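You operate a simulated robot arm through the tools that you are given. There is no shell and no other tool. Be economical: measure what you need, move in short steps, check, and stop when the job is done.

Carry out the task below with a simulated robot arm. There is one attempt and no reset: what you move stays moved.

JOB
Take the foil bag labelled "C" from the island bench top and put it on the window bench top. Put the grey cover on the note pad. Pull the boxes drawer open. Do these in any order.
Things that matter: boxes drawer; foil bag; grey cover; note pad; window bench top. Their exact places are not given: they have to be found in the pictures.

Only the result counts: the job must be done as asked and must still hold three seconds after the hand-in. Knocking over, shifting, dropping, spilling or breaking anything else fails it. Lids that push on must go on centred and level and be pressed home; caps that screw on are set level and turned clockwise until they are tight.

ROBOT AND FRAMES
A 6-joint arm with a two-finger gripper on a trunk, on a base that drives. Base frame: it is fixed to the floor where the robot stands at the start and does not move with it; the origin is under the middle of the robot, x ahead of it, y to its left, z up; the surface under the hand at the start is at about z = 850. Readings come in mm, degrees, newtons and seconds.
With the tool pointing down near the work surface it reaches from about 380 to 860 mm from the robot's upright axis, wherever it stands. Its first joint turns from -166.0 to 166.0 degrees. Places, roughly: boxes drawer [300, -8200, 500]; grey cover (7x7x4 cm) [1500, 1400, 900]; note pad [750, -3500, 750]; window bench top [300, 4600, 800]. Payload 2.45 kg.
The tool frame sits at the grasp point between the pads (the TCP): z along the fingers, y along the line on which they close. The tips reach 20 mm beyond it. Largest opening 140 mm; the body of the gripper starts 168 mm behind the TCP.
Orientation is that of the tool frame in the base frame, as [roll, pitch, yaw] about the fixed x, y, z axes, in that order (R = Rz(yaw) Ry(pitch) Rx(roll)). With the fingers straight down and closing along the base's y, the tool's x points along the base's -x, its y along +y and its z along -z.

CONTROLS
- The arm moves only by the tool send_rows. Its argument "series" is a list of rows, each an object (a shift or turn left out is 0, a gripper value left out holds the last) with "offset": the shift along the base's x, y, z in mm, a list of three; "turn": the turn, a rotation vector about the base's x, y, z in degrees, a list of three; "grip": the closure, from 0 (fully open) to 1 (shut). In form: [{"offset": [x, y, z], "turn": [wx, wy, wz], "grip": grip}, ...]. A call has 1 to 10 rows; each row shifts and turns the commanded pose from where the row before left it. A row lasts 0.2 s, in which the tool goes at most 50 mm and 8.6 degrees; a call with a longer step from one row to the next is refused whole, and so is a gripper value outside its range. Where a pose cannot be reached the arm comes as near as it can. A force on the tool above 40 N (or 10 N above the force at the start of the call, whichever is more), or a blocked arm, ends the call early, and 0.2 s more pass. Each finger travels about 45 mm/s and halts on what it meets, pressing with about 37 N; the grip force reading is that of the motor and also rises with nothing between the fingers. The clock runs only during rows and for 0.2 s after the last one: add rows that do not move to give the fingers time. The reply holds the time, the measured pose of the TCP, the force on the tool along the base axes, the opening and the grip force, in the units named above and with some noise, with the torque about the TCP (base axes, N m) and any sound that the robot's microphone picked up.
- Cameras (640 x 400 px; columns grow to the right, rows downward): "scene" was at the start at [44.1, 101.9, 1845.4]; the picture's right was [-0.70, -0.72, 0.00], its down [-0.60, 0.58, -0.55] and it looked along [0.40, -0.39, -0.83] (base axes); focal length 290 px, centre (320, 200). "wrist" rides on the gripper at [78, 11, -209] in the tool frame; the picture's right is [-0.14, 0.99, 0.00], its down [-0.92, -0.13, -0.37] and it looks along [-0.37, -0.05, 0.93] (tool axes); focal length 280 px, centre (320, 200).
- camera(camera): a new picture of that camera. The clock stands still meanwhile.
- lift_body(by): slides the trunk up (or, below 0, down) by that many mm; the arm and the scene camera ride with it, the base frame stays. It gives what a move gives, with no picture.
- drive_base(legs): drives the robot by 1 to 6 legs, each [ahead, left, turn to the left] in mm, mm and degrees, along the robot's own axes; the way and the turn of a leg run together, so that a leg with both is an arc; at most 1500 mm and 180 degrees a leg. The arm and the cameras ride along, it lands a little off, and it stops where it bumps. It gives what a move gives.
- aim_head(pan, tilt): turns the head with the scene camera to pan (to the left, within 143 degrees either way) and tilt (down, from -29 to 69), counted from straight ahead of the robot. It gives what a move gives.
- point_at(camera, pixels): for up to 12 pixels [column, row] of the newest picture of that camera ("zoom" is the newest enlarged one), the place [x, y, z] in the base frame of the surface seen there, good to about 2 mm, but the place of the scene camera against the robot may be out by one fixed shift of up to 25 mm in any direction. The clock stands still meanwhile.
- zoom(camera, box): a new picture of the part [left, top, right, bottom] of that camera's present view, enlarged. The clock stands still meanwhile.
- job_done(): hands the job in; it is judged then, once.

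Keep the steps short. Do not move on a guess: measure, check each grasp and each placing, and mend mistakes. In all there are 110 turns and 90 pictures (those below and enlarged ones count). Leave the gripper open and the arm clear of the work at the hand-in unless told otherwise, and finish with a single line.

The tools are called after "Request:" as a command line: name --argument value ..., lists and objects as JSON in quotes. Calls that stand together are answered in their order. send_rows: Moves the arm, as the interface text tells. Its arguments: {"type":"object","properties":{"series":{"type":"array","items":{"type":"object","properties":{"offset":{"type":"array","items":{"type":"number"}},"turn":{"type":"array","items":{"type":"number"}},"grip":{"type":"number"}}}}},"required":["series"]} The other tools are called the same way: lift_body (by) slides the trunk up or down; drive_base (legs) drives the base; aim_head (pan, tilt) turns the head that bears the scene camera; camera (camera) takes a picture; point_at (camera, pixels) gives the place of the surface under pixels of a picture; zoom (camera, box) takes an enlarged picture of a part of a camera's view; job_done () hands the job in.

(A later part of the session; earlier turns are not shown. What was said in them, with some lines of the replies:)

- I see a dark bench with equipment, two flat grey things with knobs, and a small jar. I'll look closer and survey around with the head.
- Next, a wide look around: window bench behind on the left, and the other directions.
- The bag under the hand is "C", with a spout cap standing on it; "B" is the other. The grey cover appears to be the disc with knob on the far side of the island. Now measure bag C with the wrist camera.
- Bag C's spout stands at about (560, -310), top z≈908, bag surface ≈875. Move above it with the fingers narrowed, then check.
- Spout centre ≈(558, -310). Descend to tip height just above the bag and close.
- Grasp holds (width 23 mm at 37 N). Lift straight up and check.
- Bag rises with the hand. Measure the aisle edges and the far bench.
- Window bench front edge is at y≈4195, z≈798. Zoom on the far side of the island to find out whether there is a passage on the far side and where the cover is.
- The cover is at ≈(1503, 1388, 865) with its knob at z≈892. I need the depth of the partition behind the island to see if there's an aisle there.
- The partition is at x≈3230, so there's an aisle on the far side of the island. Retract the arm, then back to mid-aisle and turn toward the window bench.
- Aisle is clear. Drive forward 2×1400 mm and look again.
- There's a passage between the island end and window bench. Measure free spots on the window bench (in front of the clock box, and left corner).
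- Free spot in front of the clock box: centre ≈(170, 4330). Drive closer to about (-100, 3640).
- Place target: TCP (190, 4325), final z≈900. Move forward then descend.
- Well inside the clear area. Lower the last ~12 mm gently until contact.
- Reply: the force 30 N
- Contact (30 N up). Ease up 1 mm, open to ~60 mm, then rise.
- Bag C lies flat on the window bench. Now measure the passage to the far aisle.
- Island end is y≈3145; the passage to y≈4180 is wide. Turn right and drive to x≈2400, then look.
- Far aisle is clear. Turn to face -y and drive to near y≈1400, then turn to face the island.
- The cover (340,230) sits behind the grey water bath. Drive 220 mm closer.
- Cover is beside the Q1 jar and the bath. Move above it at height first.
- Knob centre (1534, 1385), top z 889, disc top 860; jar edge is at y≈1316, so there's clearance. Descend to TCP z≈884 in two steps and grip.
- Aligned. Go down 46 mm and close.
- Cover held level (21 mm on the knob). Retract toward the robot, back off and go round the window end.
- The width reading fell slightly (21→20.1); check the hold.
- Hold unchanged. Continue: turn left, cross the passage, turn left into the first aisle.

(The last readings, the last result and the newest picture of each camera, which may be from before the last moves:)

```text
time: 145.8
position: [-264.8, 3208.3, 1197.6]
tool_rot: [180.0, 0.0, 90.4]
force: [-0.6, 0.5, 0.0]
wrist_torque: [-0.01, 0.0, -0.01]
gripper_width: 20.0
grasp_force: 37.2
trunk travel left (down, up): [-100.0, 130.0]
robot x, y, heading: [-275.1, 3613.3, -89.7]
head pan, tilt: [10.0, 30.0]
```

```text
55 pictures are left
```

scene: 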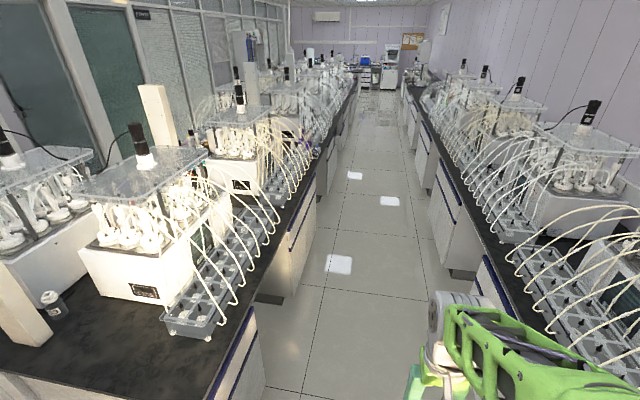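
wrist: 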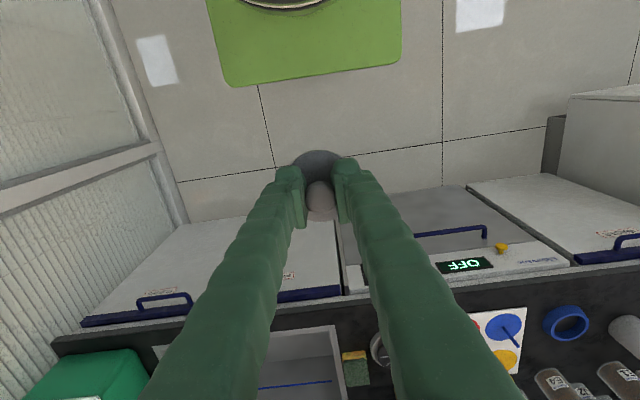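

Request:
drive_base --legs '[[1400, 0, 0], [1400, 0, 0], [1100, 0, 0]]'

Request:
camera --camera "scene"

```text
time: 164.7
position: [-327.3, -702.0, 1196.6]
tool_rot: [-179.9, 0.0, 89.0]
force: [0.0, 0.1, -0.4]
wrist_torque: [-0.01, 0.01, 0.01]
gripper_width: 19.8
grasp_force: 36.7
trunk travel left (down, up): [-100.0, 130.0]
robot x, y, heading: [-320.9, -297.9, -91.1]
head pan, tilt: [10.0, 30.0]
```

```text
54 pictures are left
```

scene: 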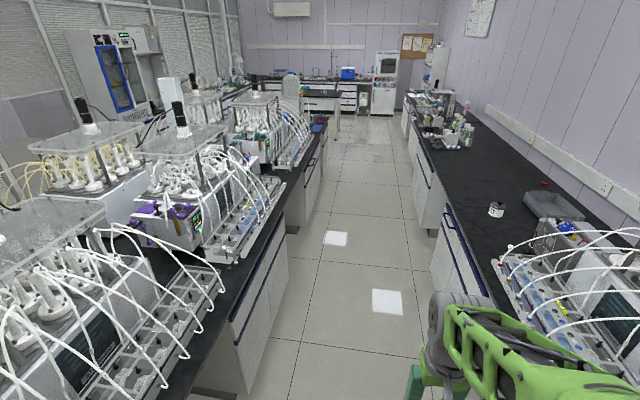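

Clear ahead. Continue to y≈-2500, moving back toward mid-aisle.

Request:
drive_base --legs '[[1100, 30, 1], [1100, 20, 0]]'

Request:
aim_head --pan 40 --tilt 35

Request:
camera --camera "scene"

```text
time: 175.6
position: [-334.9, -2920.0, 1197.8]
tool_rot: [-179.9, 0.0, 88.3]
force: [0.8, -0.3, -0.8]
wrist_torque: [0.0, -0.01, 0.03]
gripper_width: 19.7
grasp_force: 37.4
trunk travel left (down, up): [-100.0, 130.0]
robot x, y, heading: [-326.6, -2511.2, -91.9]
head pan, tilt: [10.0, 30.0]
```

```text
time: 176.6
position: [-335.2, -2918.6, 1197.3]
tool_rot: [-180.0, 0.0, 88.3]
force: [-0.1, 0.1, -0.7]
wrist_torque: [0.0, -0.03, -0.02]
gripper_width: 19.9
grasp_force: 36.7
trunk travel left (down, up): [-100.0, 130.0]
robot x, y, heading: [-326.4, -2511.5, -91.7]
head pan, tilt: [40.0, 35.0]
```

```text
53 pictures are left
```

scene: 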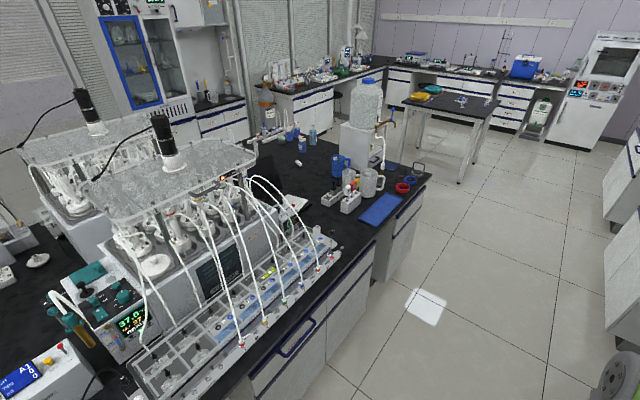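

Request:
zoom --camera "scene" --box '[240, 120, 440, 250]'

Request:
point_at --camera "zoom" --pixels '[[180, 250], [160, 260], [110, 200], [450, 275], [300, 180], [460, 320], [600, 180]]'

```text
3.08 times, centred on (340, 185) of scene
```

zoom: 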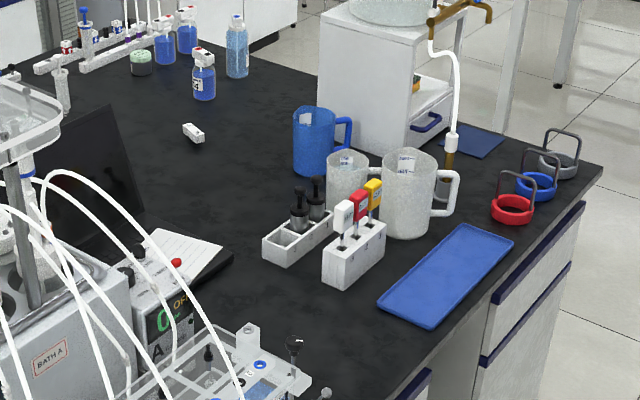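

```text
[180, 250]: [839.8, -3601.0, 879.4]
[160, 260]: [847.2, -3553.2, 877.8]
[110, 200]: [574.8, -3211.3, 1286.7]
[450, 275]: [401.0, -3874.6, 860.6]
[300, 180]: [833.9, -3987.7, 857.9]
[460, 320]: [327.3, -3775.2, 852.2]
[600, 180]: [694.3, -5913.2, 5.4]
```

The note pad is by the laptop near (840, -3600, 878). Drive alongside and face the island.

Request:
drive_base --legs '[[1290, 20, 1.8], [0, 0, 90]]'

Request:
aim_head --pan 5 --tilt 35

Request:
camera --camera "scene"

Request:
camera --camera "wrist"

```text
time: 186.9
position: [92.8, -3799.7, 1197.6]
tool_rot: [180.0, 0.0, -178.5]
force: [0.5, -0.1, -0.1]
wrist_torque: [0.01, 0.02, 0.0]
gripper_width: 19.7
grasp_force: 37.3
trunk travel left (down, up): [-100.0, 130.0]
robot x, y, heading: [-314.0, -3814.0, 1.2]
head pan, tilt: [40.0, 35.0]
```

```text
time: 187.9
position: [92.5, -3799.6, 1197.3]
tool_rot: [-180.0, -0.1, -178.4]
force: [0.9, 0.9, -0.9]
wrist_torque: [0.0, 0.02, 0.0]
gripper_width: 19.7
grasp_force: 37.0
trunk travel left (down, up): [-100.0, 130.0]
robot x, y, heading: [-311.4, -3815.6, 1.4]
head pan, tilt: [5.0, 35.0]
```

```text
51 pictures are left
```

scene: 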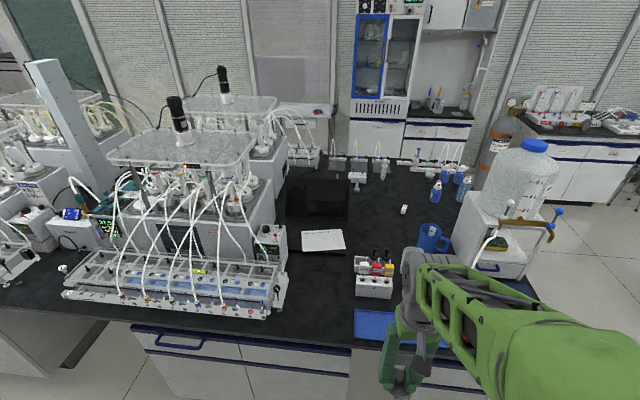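

```text
50 pictures are left
```

wrist: 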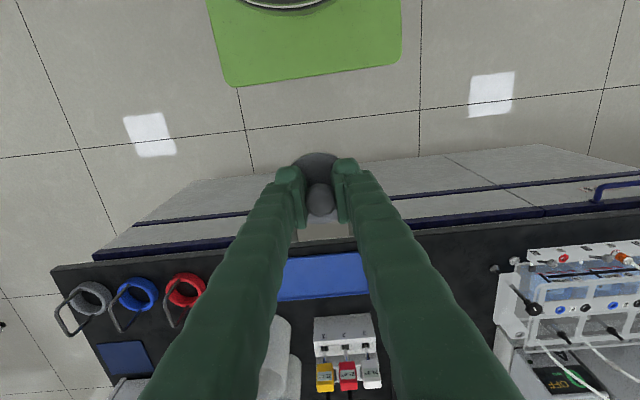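

The pad lies on the laptop's keyboard area (322,240). Zoom, and measure the base's front edge and pad.

Request:
zoom --camera "scene" --box '[270, 160, 380, 270]'

Request:
point_at --camera "wrist" --pixels '[[230, 80], [395, 58], [320, 72]]'

Request:
point_at --camera "scene" --pixels '[[303, 233], [342, 231], [346, 247], [304, 249], [323, 240], [290, 250], [350, 250], [318, 200], [282, 230], [322, 256], [373, 270]]'

```text
3.64 times, centred on (325, 215) of scene
```

zoom: 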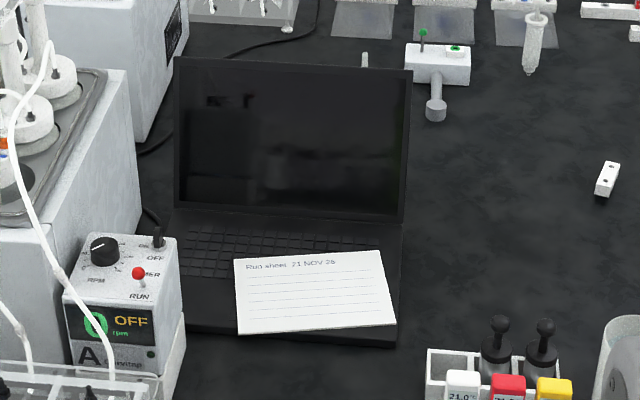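

```text
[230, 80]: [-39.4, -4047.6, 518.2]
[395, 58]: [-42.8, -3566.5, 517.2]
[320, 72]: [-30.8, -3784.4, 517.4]
```

```text
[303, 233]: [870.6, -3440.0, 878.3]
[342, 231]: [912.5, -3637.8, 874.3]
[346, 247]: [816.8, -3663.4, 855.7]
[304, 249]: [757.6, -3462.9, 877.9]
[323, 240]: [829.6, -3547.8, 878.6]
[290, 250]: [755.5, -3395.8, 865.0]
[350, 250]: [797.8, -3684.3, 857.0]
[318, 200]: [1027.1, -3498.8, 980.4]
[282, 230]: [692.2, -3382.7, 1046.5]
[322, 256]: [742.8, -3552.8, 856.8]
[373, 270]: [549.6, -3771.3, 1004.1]
```

The lined sheet pad lies on the laptop, centre about (830, -3550, 878). The base front edge reaches 282 mm ahead of the axis and the bench edge is x≈345, so I stop at x≈40, y≈-3690.

Request:
drive_base --legs '[[345, 115, 0]]'

Request:
camera --camera "wrist"

Request:
aim_head --pan 8 --tilt 45

Request:
camera --camera "scene"

```text
time: 190.3
position: [435.3, -3681.1, 1198.6]
tool_rot: [180.0, -0.1, -179.0]
force: [0.0, -0.4, -1.4]
wrist_torque: [-0.01, 0.01, 0.01]
gripper_width: 19.9
grasp_force: 37.5
trunk travel left (down, up): [-100.0, 130.0]
robot x, y, heading: [30.5, -3693.8, 1.0]
head pan, tilt: [5.0, 35.0]
```

```text
48 pictures are left
```

wrist: 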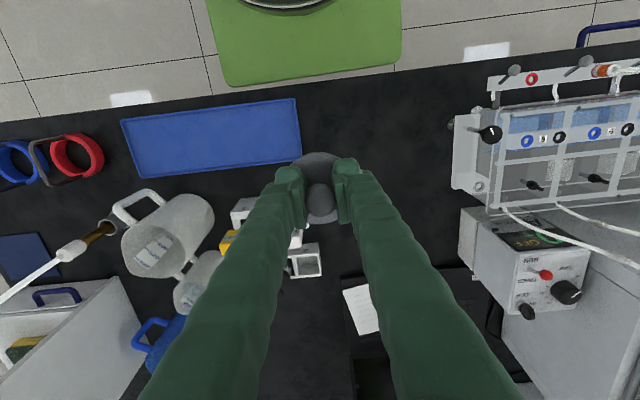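

```text
time: 191.0
position: [434.6, -3680.5, 1196.9]
tool_rot: [-180.0, 0.0, -178.9]
force: [-0.3, 1.0, -0.4]
wrist_torque: [-0.02, -0.01, -0.06]
gripper_width: 19.7
grasp_force: 36.6
trunk travel left (down, up): [-100.0, 130.0]
robot x, y, heading: [29.0, -3692.0, 1.1]
head pan, tilt: [8.0, 45.0]
```

```text
47 pictures are left
```

scene: 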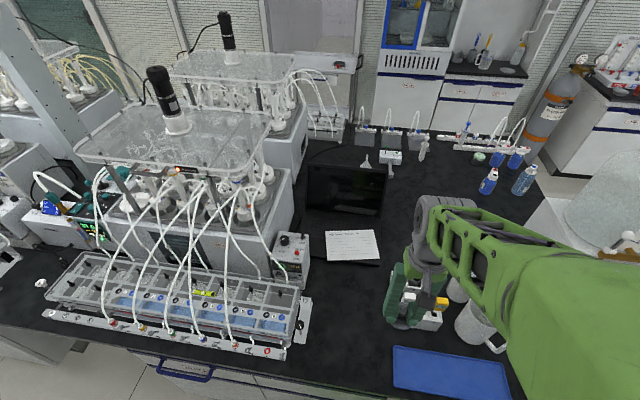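

Move forward 240 mm at this height to see the pad with the wrist camera from the side.

Request:
send_rows --series '[{"offset": [45, 0, 0]}, {"offset": [45, 0, 0]}, {"offset": [45, 0, 0]}, {"offset": [45, 0, 0]}, {"offset": [45, 0, 0]}, {"offset": [30, 0, 0]}, {}]'

Request:
camera --camera "wrist"

```text
time: 192.6
position: [689.3, -3682.3, 1197.8]
tool_rot: [180.0, 0.0, -178.8]
force: [0.4, -0.5, -0.5]
wrist_torque: [0.0, 0.02, -0.01]
gripper_width: 19.8
grasp_force: 36.9
trunk travel left (down, up): [-100.0, 130.0]
robot x, y, heading: [27.7, -3689.7, 1.0]
head pan, tilt: [8.0, 45.0]
```

```text
46 pictures are left
```

wrist: 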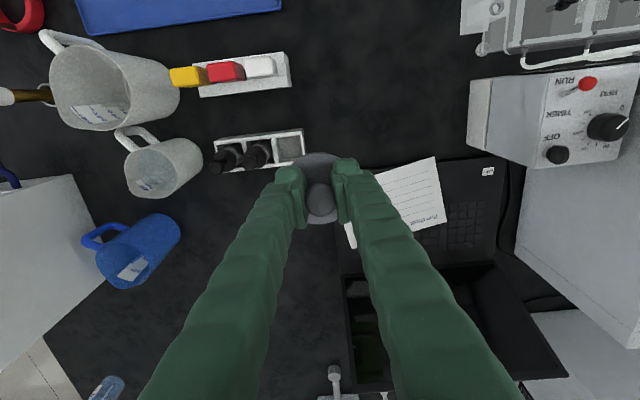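

Request:
point_at --camera "wrist" --pixels '[[434, 159], [443, 220], [380, 174], [352, 245], [410, 190], [425, 225], [490, 240], [505, 165], [430, 260], [505, 260], [560, 370]]'

Request:
zoom --camera "wrist" --box '[340, 140, 520, 270]'

```text
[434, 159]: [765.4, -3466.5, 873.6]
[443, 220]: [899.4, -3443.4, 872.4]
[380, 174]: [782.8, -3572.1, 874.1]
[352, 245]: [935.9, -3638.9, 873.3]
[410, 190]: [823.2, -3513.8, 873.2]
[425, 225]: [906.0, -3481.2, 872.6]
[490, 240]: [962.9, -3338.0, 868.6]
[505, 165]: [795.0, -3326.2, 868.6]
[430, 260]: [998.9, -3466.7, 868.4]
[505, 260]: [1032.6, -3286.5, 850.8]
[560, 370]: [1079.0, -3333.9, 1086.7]
```

```text
3.08 times, centred on (430, 205) of wrist
```

zoom: 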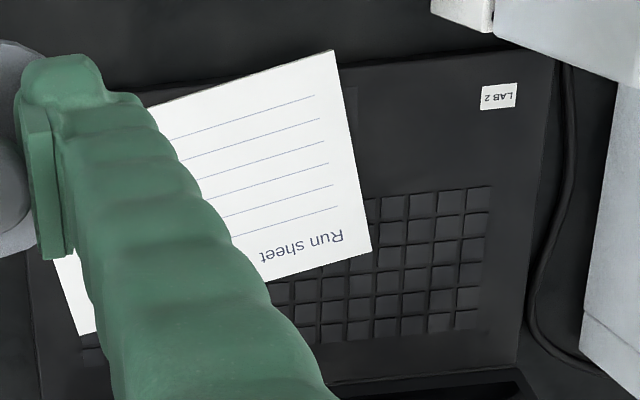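

Pad: corners (765,-3466), (899,-3443), (936,-3639); centre ≈(850,-3553), top z 873, lying on the laptop. Place the cover at (840,-3555). Move there at height, then down to z≈950.

Request:
send_rows --series '[{"offset": [36, 32, 0]}, {"offset": [36, 32, 0]}, {"offset": [36, 32, 0]}, {"offset": [42, 32, 0]}, {"offset": [0, 0, -45]}, {"offset": [0, 0, -45]}, {"offset": [0, 0, -45]}, {"offset": [0, 0, -45]}, {"offset": [0, 0, -45]}, {}]'

Request:
camera --camera "wrist"

Request:
camera --camera "scene"

```text
refused: row 4 steps farther than a row can; nothing moved
```

```text
44 pictures are left
```

wrist: 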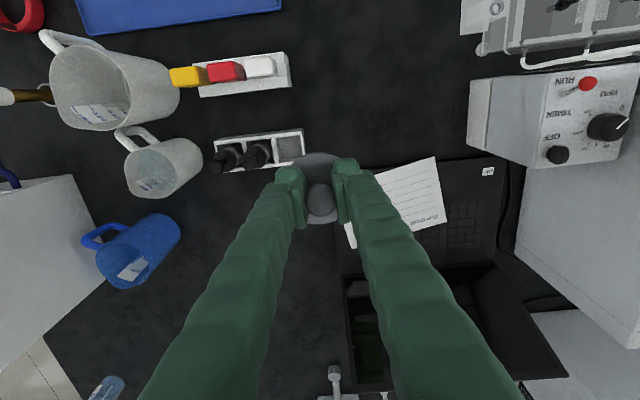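

```text
43 pictures are left
```

scene: 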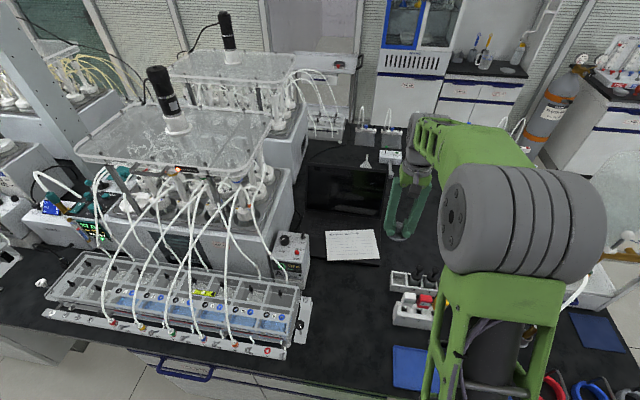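

One step was too long; smaller steps.

Request:
send_rows --series '[{"offset": [30, 26, 0]}, {"offset": [30, 26, 0]}, {"offset": [30, 26, 0]}, {"offset": [30, 26, 0]}, {"offset": [30, 23, 0]}, {"offset": [0, 0, -45]}, {"offset": [0, 0, -45]}, {"offset": [0, 0, -45]}, {"offset": [0, 0, -45]}, {"offset": [0, 0, -40]}]'

Request:
camera --camera "wrist"

Request:
camera --camera "scene"

```text
time: 194.8
position: [840.1, -3553.0, 978.7]
tool_rot: [179.9, 0.0, -178.9]
force: [-0.3, -0.2, 0.3]
wrist_torque: [0.0, -0.02, 0.02]
gripper_width: 19.8
grasp_force: 37.2
trunk travel left (down, up): [-100.0, 130.0]
robot x, y, heading: [27.9, -3694.1, 1.0]
head pan, tilt: [8.0, 45.0]
```

```text
42 pictures are left
```

wrist: 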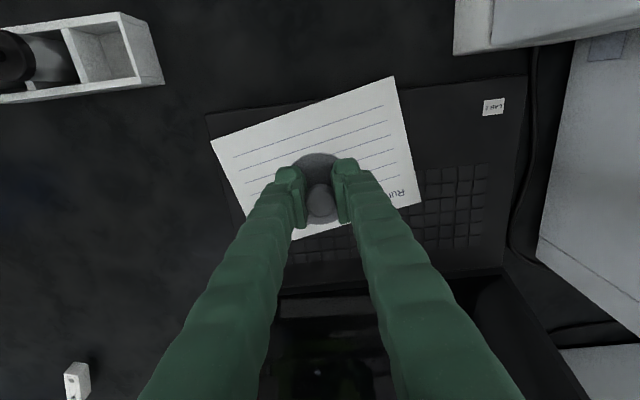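

```text
41 pictures are left
```

scene: 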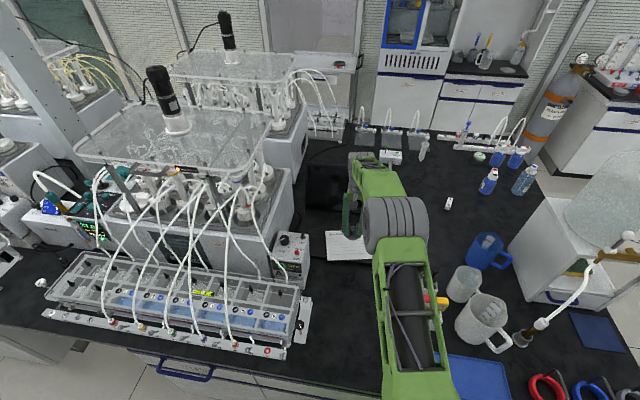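

Well above the pad. Lower to just above contact.

Request:
send_rows --series '[{"offset": [0, -1, -30]}, {"offset": [0, 0, -25]}, {"offset": [0, 0, -10]}, {}]'

Request:
send_rows --series '[{"offset": [0, 0, -2.5]}, {}, {"offset": [0, 0, -2]}, {}]'

```text
time: 195.8
position: [840.6, -3554.8, 912.3]
tool_rot: [179.9, 0.0, -178.9]
force: [-0.6, 0.2, -0.6]
wrist_torque: [-0.01, 0.01, 0.01]
gripper_width: 19.7
grasp_force: 37.6
trunk travel left (down, up): [-100.0, 130.0]
robot x, y, heading: [31.0, -3692.4, 1.0]
head pan, tilt: [8.0, 45.0]
```

```text
time: 196.8
position: [840.2, -3555.4, 907.5]
tool_rot: [-180.0, 0.0, -179.0]
force: [0.5, 0.3, -0.2]
wrist_torque: [-0.01, 0.0, 0.0]
gripper_width: 20.0
grasp_force: 36.8
trunk travel left (down, up): [-100.0, 130.0]
robot x, y, heading: [28.1, -3693.3, 1.2]
head pan, tilt: [8.0, 45.0]
```

Request:
send_rows --series '[{"offset": [0, 0, -1]}, {}, {"offset": [0, 0, -1]}, {}]'

```text
time: 197.8
position: [839.8, -3555.2, 907.0]
tool_rot: [-179.9, -0.1, -178.8]
force: [-0.3, 0.8, 0.0]
wrist_torque: [0.0, 0.0, 0.02]
gripper_width: 19.9
grasp_force: 36.9
trunk travel left (down, up): [-100.0, 130.0]
robot x, y, heading: [31.8, -3694.3, 1.3]
head pan, tilt: [8.0, 45.0]
```

Request:
send_rows --series '[{"offset": [0, 0, -1]}, {}]'

Request:
send_rows --series '[{"offset": [0, 0, -1]}, {}]'

```text
time: 198.4
position: [839.4, -3555.2, 907.2]
tool_rot: [180.0, 0.1, -178.9]
force: [0.8, 0.0, 0.2]
wrist_torque: [0.01, 0.0, 0.0]
gripper_width: 19.6
grasp_force: 37.6
trunk travel left (down, up): [-100.0, 130.0]
robot x, y, heading: [26.5, -3695.1, 1.1]
head pan, tilt: [8.0, 45.0]
```

```text
time: 199.0
position: [838.9, -3555.7, 904.6]
tool_rot: [179.9, 0.0, -178.9]
force: [0.1, -1.0, -0.8]
wrist_torque: [-0.02, -0.02, 0.0]
gripper_width: 19.7
grasp_force: 37.1
trunk travel left (down, up): [-100.0, 130.0]
robot x, y, heading: [28.0, -3694.6, 1.2]
head pan, tilt: [8.0, 45.0]
```

Request:
send_rows --series '[{"offset": [0, 0, -1]}, {}]'

Request:
zoom --camera "wrist" --box '[220, 60, 420, 240]'

```text
time: 199.6
position: [839.6, -3556.2, 903.3]
tool_rot: [180.0, 0.0, -178.9]
force: [0.6, 0.0, 0.7]
wrist_torque: [0.06, -0.01, 0.0]
gripper_width: 19.5
grasp_force: 36.5
trunk travel left (down, up): [-100.0, 130.0]
robot x, y, heading: [27.0, -3692.8, 0.9]
head pan, tilt: [8.0, 45.0]
```

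```text
2.22 times, centred on (320, 150) of wrist
```

zoom: 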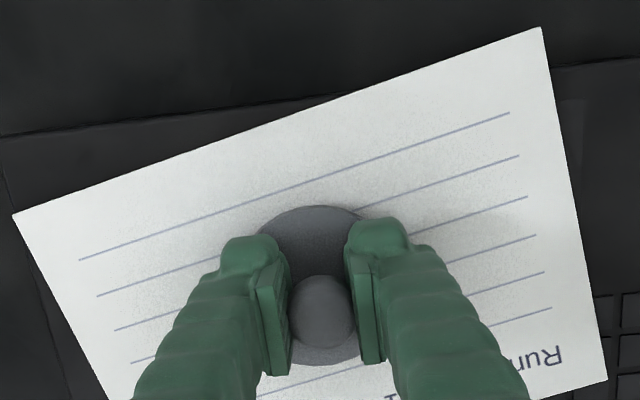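

Request:
point_at --camera "zoom" --pixels '[[320, 215], [300, 230], [320, 195], [220, 230], [440, 215], [325, 300], [320, 207], [500, 200]]'

Request:
send_rows --series '[{"offset": [0, 0, -1]}, {}]'

```text
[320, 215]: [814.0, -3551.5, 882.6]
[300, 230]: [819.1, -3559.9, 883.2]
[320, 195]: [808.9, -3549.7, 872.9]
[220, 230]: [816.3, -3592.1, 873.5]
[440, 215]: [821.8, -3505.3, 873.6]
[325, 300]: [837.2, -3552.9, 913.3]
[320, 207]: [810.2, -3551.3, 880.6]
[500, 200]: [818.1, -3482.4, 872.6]
```

```text
time: 200.2
position: [839.5, -3556.3, 903.3]
tool_rot: [180.0, 0.2, -178.9]
force: [1.2, -0.7, 7.9]
wrist_torque: [0.23, 0.0, -0.02]
gripper_width: 19.7
grasp_force: 37.1
trunk travel left (down, up): [-100.0, 130.0]
robot x, y, heading: [28.8, -3689.3, 1.1]
head pan, tilt: [8.0, 45.0]
```

Contact (8 N). Release, then rise straight up.

Request:
send_rows --series '[{"offset": [0, 0, 0.5]}, {"grip": 0.65}, {}, {}, {}, {"offset": [0, 0, 15]}, {"offset": [0, 0, 40]}, {"offset": [0, 0, 45]}, {"offset": [0, 0, 45]}, {}]'

Request:
camera --camera "wrist"

```text
time: 202.4
position: [838.6, -3556.7, 1049.6]
tool_rot: [-180.0, -0.2, -178.9]
force: [-0.1, -0.5, -0.2]
wrist_torque: [0.0, 0.04, 0.0]
gripper_width: 48.8
grasp_force: 0.0
trunk travel left (down, up): [-100.0, 130.0]
robot x, y, heading: [26.5, -3692.9, 1.1]
head pan, tilt: [8.0, 45.0]
```

```text
39 pictures are left
```

wrist: 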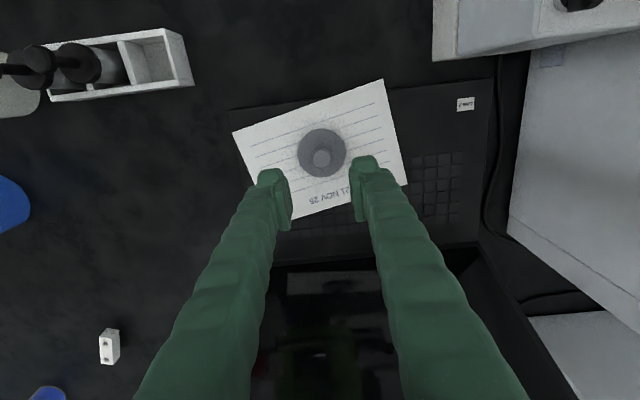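

Cover sits centred on the pad. Retract arm, back away and turn toward -y for the drawer.

Request:
send_rows --series '[{"offset": [0, 0, 45]}, {"offset": [0, 0, 45]}, {"offset": [0, 0, 45]}, {"offset": [-45, -15, 15]}, {"offset": [-45, -15, 0]}, {"offset": [-45, -15, 0]}, {"offset": [-45, -15, 0]}, {"offset": [-45, -15, 0]}, {"offset": [-45, -15, 0]}, {"offset": [-45, -15, 0]}]'

Request:
send_rows --series '[{"offset": [-45, -15, 0]}, {"offset": [-45, -15, 0]}, {}]'

Request:
drive_base --legs '[[-340, 0, 0], [0, 0, -91]]'

Request:
aim_head --pan 5 --tilt 22

Request:
camera --camera "scene"

```text
time: 204.6
position: [522.7, -3664.0, 1198.7]
tool_rot: [180.0, 0.1, -179.0]
force: [-0.4, -0.3, 0.6]
wrist_torque: [0.02, -0.04, 0.01]
gripper_width: 49.0
grasp_force: 0.1
trunk travel left (down, up): [-100.0, 130.0]
robot x, y, heading: [31.9, -3693.1, 0.9]
head pan, tilt: [8.0, 45.0]
```

```text
time: 205.4
position: [434.2, -3691.4, 1198.2]
tool_rot: [-180.0, -0.1, -179.0]
force: [-0.1, -0.4, 0.0]
wrist_torque: [-0.03, -0.02, -0.01]
gripper_width: 49.0
grasp_force: 0.2
trunk travel left (down, up): [-100.0, 130.0]
robot x, y, heading: [29.3, -3693.8, 1.3]
head pan, tilt: [8.0, 45.0]
```

```text
time: 211.3
position: [-289.2, -4104.2, 1198.6]
tool_rot: [-179.9, -0.1, 93.7]
force: [0.4, -0.1, 0.6]
wrist_torque: [0.01, 0.02, -0.01]
gripper_width: 48.9
grasp_force: 0.0
trunk travel left (down, up): [-100.0, 130.0]
robot x, y, heading: [-307.9, -3702.4, -86.2]
head pan, tilt: [8.0, 45.0]
```

```text
time: 212.2
position: [-288.2, -4105.3, 1199.1]
tool_rot: [-179.9, 0.0, 93.7]
force: [-0.1, 0.0, -0.2]
wrist_torque: [-0.01, 0.0, 0.01]
gripper_width: 49.1
grasp_force: 0.1
trunk travel left (down, up): [-100.0, 130.0]
robot x, y, heading: [-309.2, -3702.1, -86.3]
head pan, tilt: [5.0, 22.0]
```

```text
38 pictures are left
```

scene: 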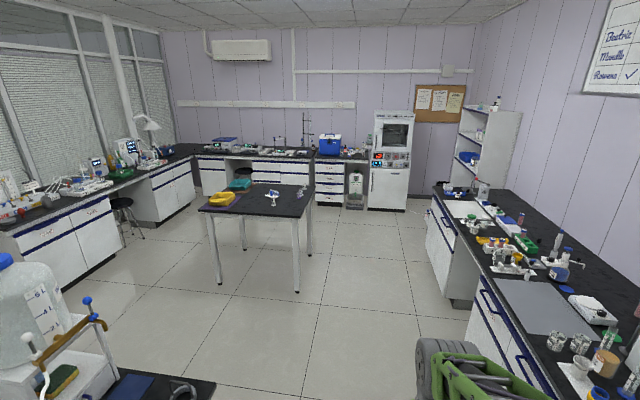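

Request:
zoom --camera "scene" --box '[190, 120, 430, 300]'

Request:
point_at --camera "scene" --pixels '[[313, 165], [340, 165], [328, 182], [296, 290], [310, 250], [218, 283], [300, 215], [328, 205], [360, 208], [390, 208], [445, 235]]'

```text
2.22 times, centred on (310, 210) of scene
```

zoom: 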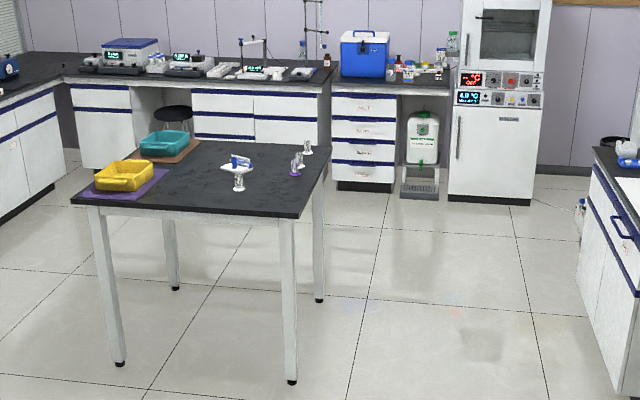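

```text
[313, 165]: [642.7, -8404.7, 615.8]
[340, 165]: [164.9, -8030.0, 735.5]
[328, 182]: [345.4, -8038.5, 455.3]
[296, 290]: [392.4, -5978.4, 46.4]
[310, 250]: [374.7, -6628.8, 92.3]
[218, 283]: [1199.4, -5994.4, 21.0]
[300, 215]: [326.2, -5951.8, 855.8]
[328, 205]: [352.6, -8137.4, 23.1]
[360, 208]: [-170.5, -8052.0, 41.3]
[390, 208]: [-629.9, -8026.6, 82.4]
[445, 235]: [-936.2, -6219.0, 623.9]
```

A four-drawer unit stands at x≈165–520, front y≈-8035. Drive closer to read labels, staying right of the table.

Request:
drive_base --legs '[[0, 0, -3], [1500, 0, 0], [1400, 0, 0]]'

Request:
aim_head --pan 25 --tilt 30

Request:
camera --camera "scene"

```text
time: 226.5
position: [-254.1, -6977.5, 1198.9]
tool_rot: [180.0, 0.0, 90.6]
force: [0.6, -1.3, 0.6]
wrist_torque: [-0.01, 0.0, 0.02]
gripper_width: 49.1
grasp_force: 0.0
trunk travel left (down, up): [-100.0, 130.0]
robot x, y, heading: [-251.7, -6574.8, -89.4]
head pan, tilt: [5.0, 22.0]
```

```text
time: 227.4
position: [-252.1, -6978.4, 1198.4]
tool_rot: [180.0, -0.1, 90.6]
force: [0.1, 0.3, -0.9]
wrist_torque: [-0.01, -0.04, -0.03]
gripper_width: 49.1
grasp_force: 0.1
trunk travel left (down, up): [-100.0, 130.0]
robot x, y, heading: [-249.7, -6570.4, -89.5]
head pan, tilt: [25.0, 30.0]
```

```text
36 pictures are left
```

scene: 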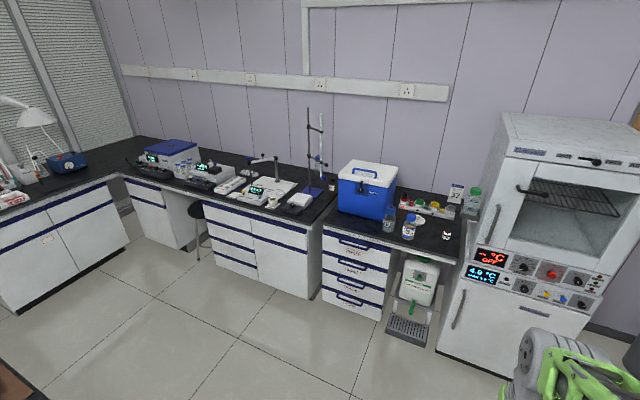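

Request:
zoom --camera "scene" --box '[310, 220, 410, 325]'

Request:
point_at --camera "zoom" --pixels '[[110, 50], [200, 100], [295, 140], [200, 190], [200, 280], [180, 360], [100, 370], [290, 380]]'

```text
3.81 times, centred on (360, 272) of scene
```

zoom: 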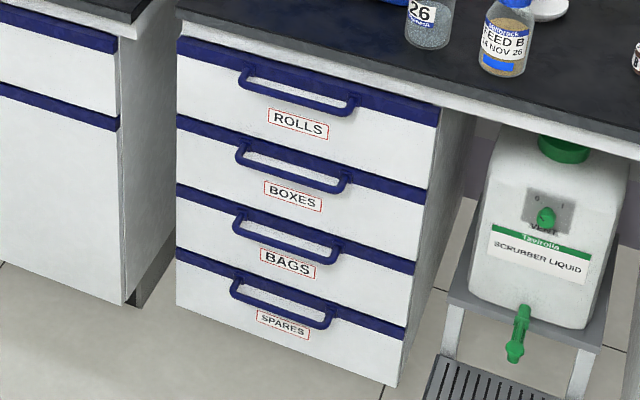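

```text
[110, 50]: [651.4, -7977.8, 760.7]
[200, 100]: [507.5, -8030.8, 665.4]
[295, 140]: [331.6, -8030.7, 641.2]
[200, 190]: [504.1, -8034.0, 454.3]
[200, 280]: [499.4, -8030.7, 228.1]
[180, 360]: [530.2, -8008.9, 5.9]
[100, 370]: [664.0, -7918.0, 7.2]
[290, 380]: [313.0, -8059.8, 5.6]
```

"BOXES" is the second drawer from the top. Drive past the table, then sidestep in front of the unit.

Request:
drive_base --legs '[[640, 0, -0.5], [0, 580, 0]]'

Request:
aim_head --pan 0 --tilt 58

Request:
camera --camera "scene"

```text
time: 236.1
position: [336.7, -7608.1, 1199.1]
tool_rot: [180.0, 0.0, 91.0]
force: [0.0, 1.0, 0.1]
wrist_torque: [-0.02, 0.04, 0.01]
gripper_width: 49.2
grasp_force: 0.0
trunk travel left (down, up): [-100.0, 130.0]
robot x, y, heading: [332.8, -7204.0, -89.1]
head pan, tilt: [25.0, 30.0]
```

```text
time: 237.0
position: [336.4, -7608.3, 1197.8]
tool_rot: [-180.0, 0.0, 91.0]
force: [0.4, 0.8, 1.2]
wrist_torque: [-0.04, -0.01, 0.0]
gripper_width: 48.8
grasp_force: 0.1
trunk travel left (down, up): [-100.0, 130.0]
robot x, y, heading: [333.1, -7205.0, -88.9]
head pan, tilt: [0.0, 58.0]
```

```text
34 pictures are left
```

scene: 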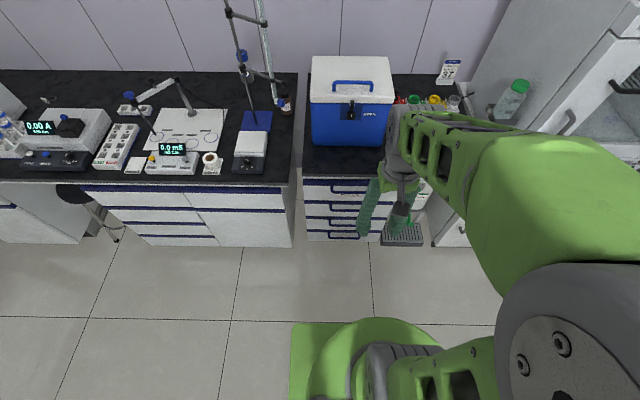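

Now pitch the tool to horizontal (pointing -y) while moving forward and lower, in the free space in front of the bench.

Request:
send_rows --series '[{"offset": [0, -20, -25], "turn": [-8.5, 0, 0]}, {"offset": [0, -20, -25], "turn": [-8.5, 0, 0]}, {"offset": [0, -20, -25], "turn": [-8.5, 0, 0]}, {"offset": [0, -20, -25], "turn": [-8.5, 0, 0]}, {"offset": [0, -20, -25], "turn": [-8.5, 0, 0]}, {"offset": [0, -20, -25], "turn": [-8.5, 0, 0]}, {"offset": [0, -20, -25], "turn": [-8.5, 0, 0]}, {"offset": [0, -20, -25], "turn": [-8.5, 0, 0]}, {"offset": [0, -20, -25], "turn": [-8.5, 0, 0]}, {"offset": [0, -20, -25], "turn": [-8.5, 0, 0]}]'

Request:
send_rows --series '[{"turn": [-5, 0, 0]}, {}]'

Request:
camera --camera "wrist"

```text
time: 239.2
position: [336.2, -7908.5, 974.7]
tool_rot: [-168.9, 85.1, 101.1]
force: [0.7, 0.3, 0.5]
wrist_torque: [0.02, -0.02, 0.01]
gripper_width: 49.1
grasp_force: 0.0
out of reach, approached as far as the arm can: row 3, 4, 5, 6
trunk travel left (down, up): [-100.0, 130.0]
robot x, y, heading: [336.4, -7202.2, -88.5]
head pan, tilt: [0.0, 58.0]
```

```text
time: 239.8
position: [335.6, -7908.6, 974.4]
tool_rot: [-89.3, 89.0, -179.2]
force: [0.1, 0.7, 0.0]
wrist_torque: [-0.01, -0.01, 0.02]
gripper_width: 49.2
grasp_force: 0.0
trunk travel left (down, up): [-100.0, 130.0]
robot x, y, heading: [333.7, -7203.7, -89.0]
head pan, tilt: [0.0, 58.0]
```

```text
33 pictures are left
```

wrist: 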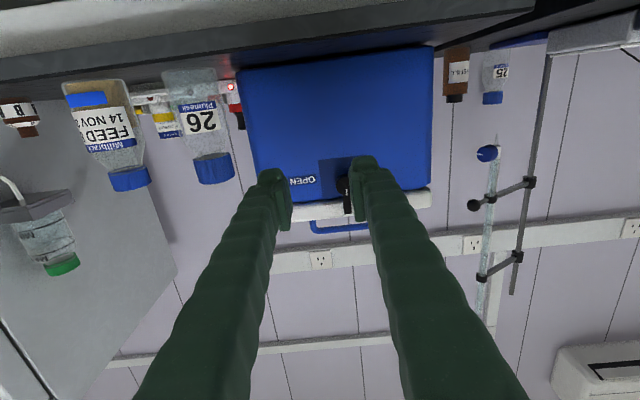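

Tool is horizontal. Back off 60 mm and roll 90° about the approach axis so that the fingers close vertically.

Request:
send_rows --series '[{"offset": [0, 20, 0], "turn": [0, 8.5, 0]}, {"offset": [0, 20, 0], "turn": [0, 8.5, 0]}, {"offset": [0, 20, 0], "turn": [0, 8.5, 0]}, {"offset": [0, 20, 0], "turn": [0, 8.5, 0]}, {"offset": [0, 0, -20], "turn": [0, 8.5, 0]}, {"offset": [0, 0, -20], "turn": [0, 8.5, 0]}, {"offset": [0, 0, -20], "turn": [0, 8.5, 0]}, {"offset": [0, 0, -20], "turn": [0, 8.5, 0]}, {"offset": [0, 0, -20], "turn": [0, 8.5, 0]}, {"offset": [0, 0, -20], "turn": [0, 8.5, 0]}]'

Request:
send_rows --series '[{"turn": [0, 5, 0]}, {}]'

Request:
camera --camera "wrist"

```text
time: 242.0
position: [336.9, -7881.2, 861.4]
tool_rot: [-90.0, 3.9, 180.0]
force: [0.1, 0.2, 0.5]
wrist_torque: [0.0, 0.02, -0.02]
gripper_width: 49.0
grasp_force: 0.1
out of reach, approached as far as the arm can: row 2, 3, 4, 6
trunk travel left (down, up): [-100.0, 130.0]
robot x, y, heading: [335.8, -7203.0, -89.1]
head pan, tilt: [0.0, 58.0]
```

```text
time: 242.6
position: [336.4, -7880.5, 863.3]
tool_rot: [-90.0, -1.0, 179.9]
force: [0.0, -0.2, 1.1]
wrist_torque: [0.01, 0.03, 0.0]
gripper_width: 48.8
grasp_force: 0.0
trunk travel left (down, up): [-100.0, 130.0]
robot x, y, heading: [337.3, -7201.8, -89.1]
head pan, tilt: [0.0, 58.0]
```

```text
32 pictures are left
```

wrist: 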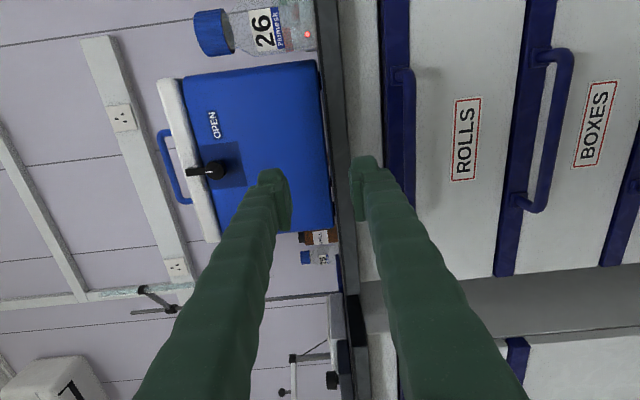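

The wrist camera sees the BOXES handle (560,130). Measure it.

Request:
point_at --camera "wrist" --pixels '[[568, 70], [552, 140], [540, 195], [540, 55], [515, 198], [530, 120], [505, 240], [558, 100], [595, 130], [401, 130], [345, 150], [355, 270]]'

Request:
zoom --camera "wrist" --box '[460, 20, 640, 240]'

```text
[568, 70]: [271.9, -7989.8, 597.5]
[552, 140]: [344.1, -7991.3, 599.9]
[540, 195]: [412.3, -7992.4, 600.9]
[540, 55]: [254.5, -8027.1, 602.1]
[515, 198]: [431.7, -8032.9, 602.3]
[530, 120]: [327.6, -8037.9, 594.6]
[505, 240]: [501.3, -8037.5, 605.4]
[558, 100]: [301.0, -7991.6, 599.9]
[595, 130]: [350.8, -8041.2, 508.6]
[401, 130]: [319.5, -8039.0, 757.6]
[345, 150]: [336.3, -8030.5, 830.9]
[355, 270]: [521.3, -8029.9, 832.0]
```

```text
1.82 times, centred on (550, 130) of wrist
```

zoom: 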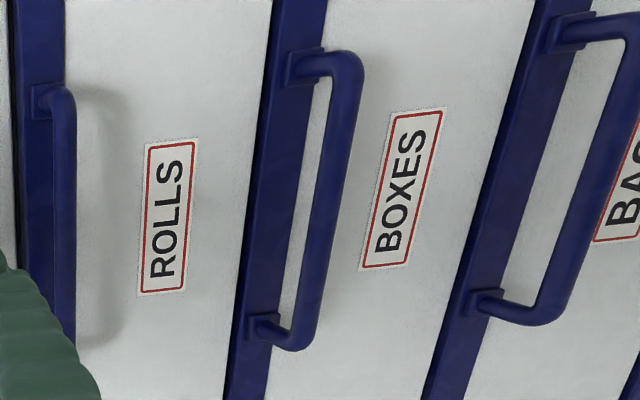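

Bar: centre ≈(342, -7997, 597), ~50 mm off the face. Lower the trunk 100 mm and then the arm to bar height, staying in front.

Request:
lift_body --by -100

Request:
send_rows --series '[{"offset": [1, 0, -35], "grip": 0.55}, {"offset": [1, 0, -35]}, {"offset": [1, 0, -35]}, {"offset": [1, 0, -35]}, {"offset": [0, 0, -25]}, {}]'

Request:
camera --camera "wrist"

```text
time: 243.9
position: [337.0, -7880.6, 763.8]
tool_rot: [-90.0, -0.9, -179.9]
force: [0.7, 1.2, -0.5]
wrist_torque: [0.01, 0.01, 0.0]
gripper_width: 49.0
grasp_force: 0.1
trunk travel left (down, up): [0.0, 230.0]
robot x, y, heading: [331.1, -7205.0, -89.2]
head pan, tilt: [0.0, 58.0]
```

```text
time: 245.3
position: [340.9, -7882.0, 598.3]
tool_rot: [-90.0, -1.0, -180.0]
force: [0.6, -0.5, -0.3]
wrist_torque: [-0.01, 0.01, 0.02]
gripper_width: 63.3
grasp_force: 0.1
trunk travel left (down, up): [0.0, 230.0]
robot x, y, heading: [335.2, -7203.1, -89.0]
head pan, tilt: [0.0, 58.0]
```

```text
30 pictures are left
```

wrist: 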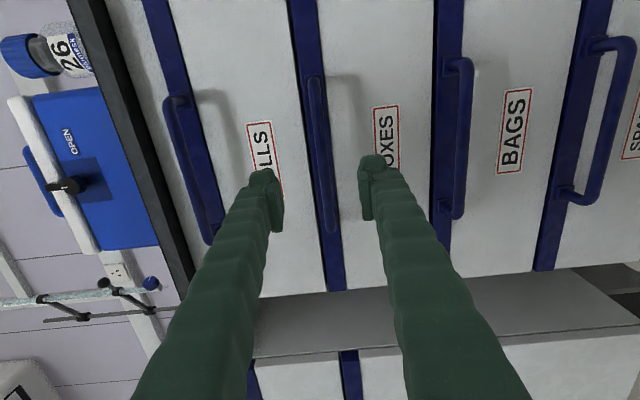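

Request:
point_at --camera "wrist" --pixels '[[314, 90], [318, 130], [322, 170], [328, 220], [310, 150], [330, 150], [343, 200]]'

```text
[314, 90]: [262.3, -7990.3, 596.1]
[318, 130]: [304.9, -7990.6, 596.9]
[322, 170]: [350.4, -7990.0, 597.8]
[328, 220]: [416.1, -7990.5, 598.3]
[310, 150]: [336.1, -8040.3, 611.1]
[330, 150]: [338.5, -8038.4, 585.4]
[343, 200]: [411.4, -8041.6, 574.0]
```

Bar is level with the TCP (z≈597). Advance 115 mm and close on it.

Request:
send_rows --series '[{"offset": [0, -40, 0]}, {"offset": [0, -40, 0]}, {"offset": [0, -20, 0]}, {"offset": [0, -14, -0.5]}, {}, {"grip": 1}, {}, {}, {}, {}]'

Request:
camera --camera "wrist"

```text
time: 247.6
position: [341.1, -7994.6, 594.6]
tool_rot: [-90.2, -0.9, -179.9]
force: [-1.0, 1.3, -10.1]
wrist_torque: [0.05, -0.95, 0.0]
gripper_width: 10.6
grasp_force: 37.9
trunk travel left (down, up): [0.0, 230.0]
robot x, y, heading: [333.8, -7201.1, -88.7]
head pan, tilt: [0.0, 58.0]
```

```text
29 pictures are left
```

wrist: 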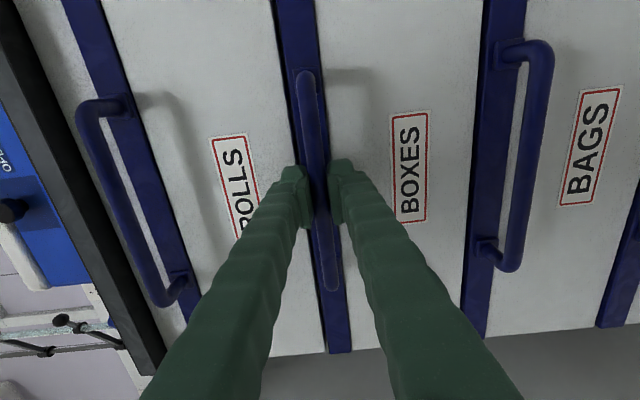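

Bar gripped (10.6 mm). Pull gently along +y.

Request:
send_rows --series '[{"offset": [0, 8, -0.5]}, {"offset": [0, 15, 0]}, {"offset": [0, 15, 0]}, {"offset": [0, 15, 0]}, {}]'

```text
time: 248.8
position: [340.8, -7941.7, 594.2]
tool_rot: [-90.1, -0.8, 180.0]
force: [-1.2, 0.9, -19.5]
wrist_torque: [0.11, -0.97, -0.01]
gripper_width: 10.6
grasp_force: 37.6
trunk travel left (down, up): [0.0, 230.0]
robot x, y, heading: [334.6, -7206.8, -88.9]
head pan, tilt: [0.0, 58.0]
```

It slides. Continue pulling, with a small z correction test.

Request:
send_rows --series '[{"offset": [0, 15, -0.5]}, {"offset": [0, 20, 0]}, {"offset": [0, 20, 0]}, {"offset": [0, 20, 0]}, {}]'

Request:
camera --camera "wrist"

```text
time: 249.9
position: [339.7, -7866.9, 593.8]
tool_rot: [-90.3, -0.9, 179.9]
force: [-11.7, 0.5, -23.3]
wrist_torque: [0.13, -0.96, -0.15]
gripper_width: 10.3
grasp_force: 38.0
trunk travel left (down, up): [0.0, 230.0]
robot x, y, heading: [331.5, -7204.4, -89.1]
head pan, tilt: [0.0, 58.0]
```

```text
28 pictures are left
```

wrist: 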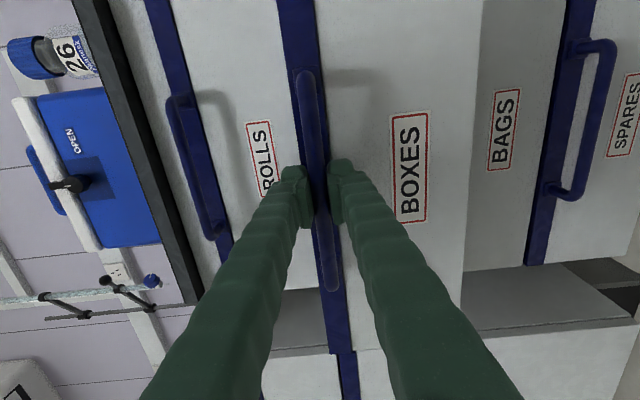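

Open ~128 mm. Pull further; forces suggest raising 1 mm instead.

Request:
send_rows --series '[{"offset": [0, 15, 1]}, {"offset": [0, 20, 0]}, {"offset": [0, 20, 0]}, {"offset": [0, 20, 0]}, {}]'

```text
time: 251.2
position: [341.4, -7815.1, 595.6]
tool_rot: [-90.2, -0.9, 180.0]
force: [-23.7, -1.2, -19.6]
wrist_torque: [0.1, -0.99, -0.13]
gripper_width: 10.1
grasp_force: 37.6
out of reach, approached as far as the arm can: row 4
trunk travel left (down, up): [0.0, 230.0]
robot x, y, heading: [335.4, -7201.3, -89.2]
head pan, tilt: [0.0, 58.0]
```

Open ~180 mm; arm is at its near limit. Relieve the sideways force, then back the base 120 mm to open further.

Request:
send_rows --series '[{"offset": [-1.5, 0, 0]}, {}]'

Request:
drive_base --legs '[[-70, 0, 0]]'

Request:
camera --camera "wrist"

```text
time: 251.8
position: [340.9, -7814.8, 595.1]
tool_rot: [-90.1, -0.8, 180.0]
force: [-15.5, -0.6, -17.9]
wrist_torque: [0.09, -0.98, -0.16]
gripper_width: 10.0
grasp_force: 37.8
trunk travel left (down, up): [0.0, 230.0]
robot x, y, heading: [334.3, -7204.2, -88.9]
head pan, tilt: [0.0, 58.0]
```

```text
time: 252.8
position: [340.8, -7744.7, 594.0]
tool_rot: [-90.1, -0.9, -179.9]
force: [-1.5, 0.1, -17.6]
wrist_torque: [0.08, -1.04, 0.2]
gripper_width: 10.0
grasp_force: 37.3
trunk travel left (down, up): [0.0, 230.0]
robot x, y, heading: [334.7, -7133.7, -89.2]
head pan, tilt: [0.0, 58.0]
```

```text
27 pictures are left
```

wrist: 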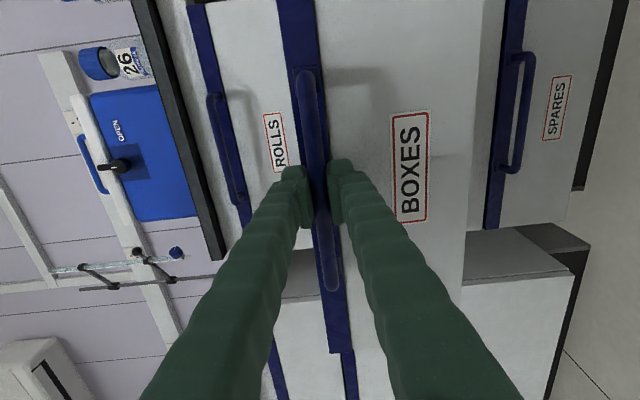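

Open ~250 mm. Pull another 60 mm.

Request:
drive_base --legs '[[-60, 0, 0]]'

```text
time: 253.7
position: [341.7, -7685.9, 595.2]
tool_rot: [-90.1, -0.9, -179.8]
force: [3.6, 0.8, -8.1]
wrist_torque: [0.06, -1.04, 0.1]
gripper_width: 9.9
grasp_force: 37.8
trunk travel left (down, up): [0.0, 230.0]
robot x, y, heading: [332.6, -7072.4, -88.8]
head pan, tilt: [0.0, 58.0]
```

Drawer ≈310 mm open. Release and back away.

Request:
send_rows --series '[{"grip": 0.6}, {}, {}, {}, {}]'

Request:
drive_base --legs '[[-80, 0, 0]]'

Request:
camera --camera "wrist"

Request:
camera --camera "scene"

```text
time: 254.9
position: [340.1, -7685.2, 595.0]
tool_rot: [-90.2, -0.9, -179.9]
force: [-0.5, -0.2, -0.2]
wrist_torque: [0.03, 0.0, 0.0]
gripper_width: 56.2
grasp_force: 0.1
trunk travel left (down, up): [0.0, 230.0]
robot x, y, heading: [331.6, -7076.6, -89.0]
head pan, tilt: [0.0, 58.0]
```

```text
time: 256.0
position: [340.2, -7606.6, 594.2]
tool_rot: [-90.1, -0.8, -179.8]
force: [-0.3, -1.1, -0.2]
wrist_torque: [-0.01, -0.01, 0.04]
gripper_width: 55.9
grasp_force: 0.0
trunk travel left (down, up): [0.0, 230.0]
robot x, y, heading: [329.3, -6993.9, -88.8]
head pan, tilt: [0.0, 58.0]
```

```text
26 pictures are left
```

wrist: 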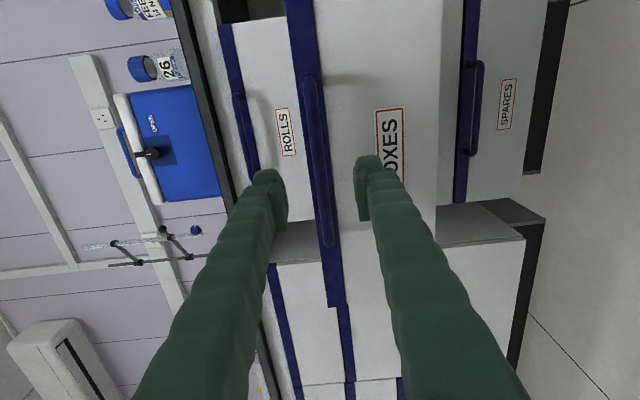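

```text
25 pictures are left
```

scene: 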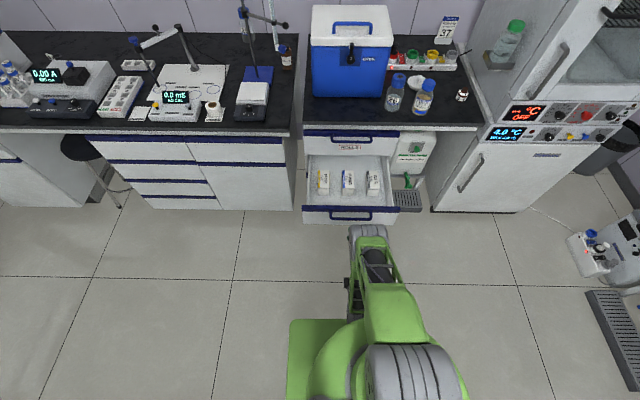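

The boxes drawer is open with the boxes visible inside, and the other drawers are shut. Open the gripper fully, well clear of the drawer, then hand in.

Request:
send_rows --series '[{"grip": 0}, {}, {}, {}, {}]'

Request:
job_done

```text
time: 257.2
position: [340.0, -7606.1, 594.5]
tool_rot: [-90.2, -0.9, -179.9]
force: [-0.1, -0.1, -0.5]
wrist_torque: [-0.02, 0.0, 0.02]
gripper_width: 140.0
grasp_force: 0.1
trunk travel left (down, up): [0.0, 230.0]
robot x, y, heading: [331.5, -6994.7, -88.7]
head pan, tilt: [0.0, 58.0]
```

```text
The job is handed in.
```

Handed in: foil bag C is on the window bench top, the grey cover is on the lined "Run sheet" pad on the laptop (the only note pad I found near the given spot), and the boxes drawer is open about 310 mm.
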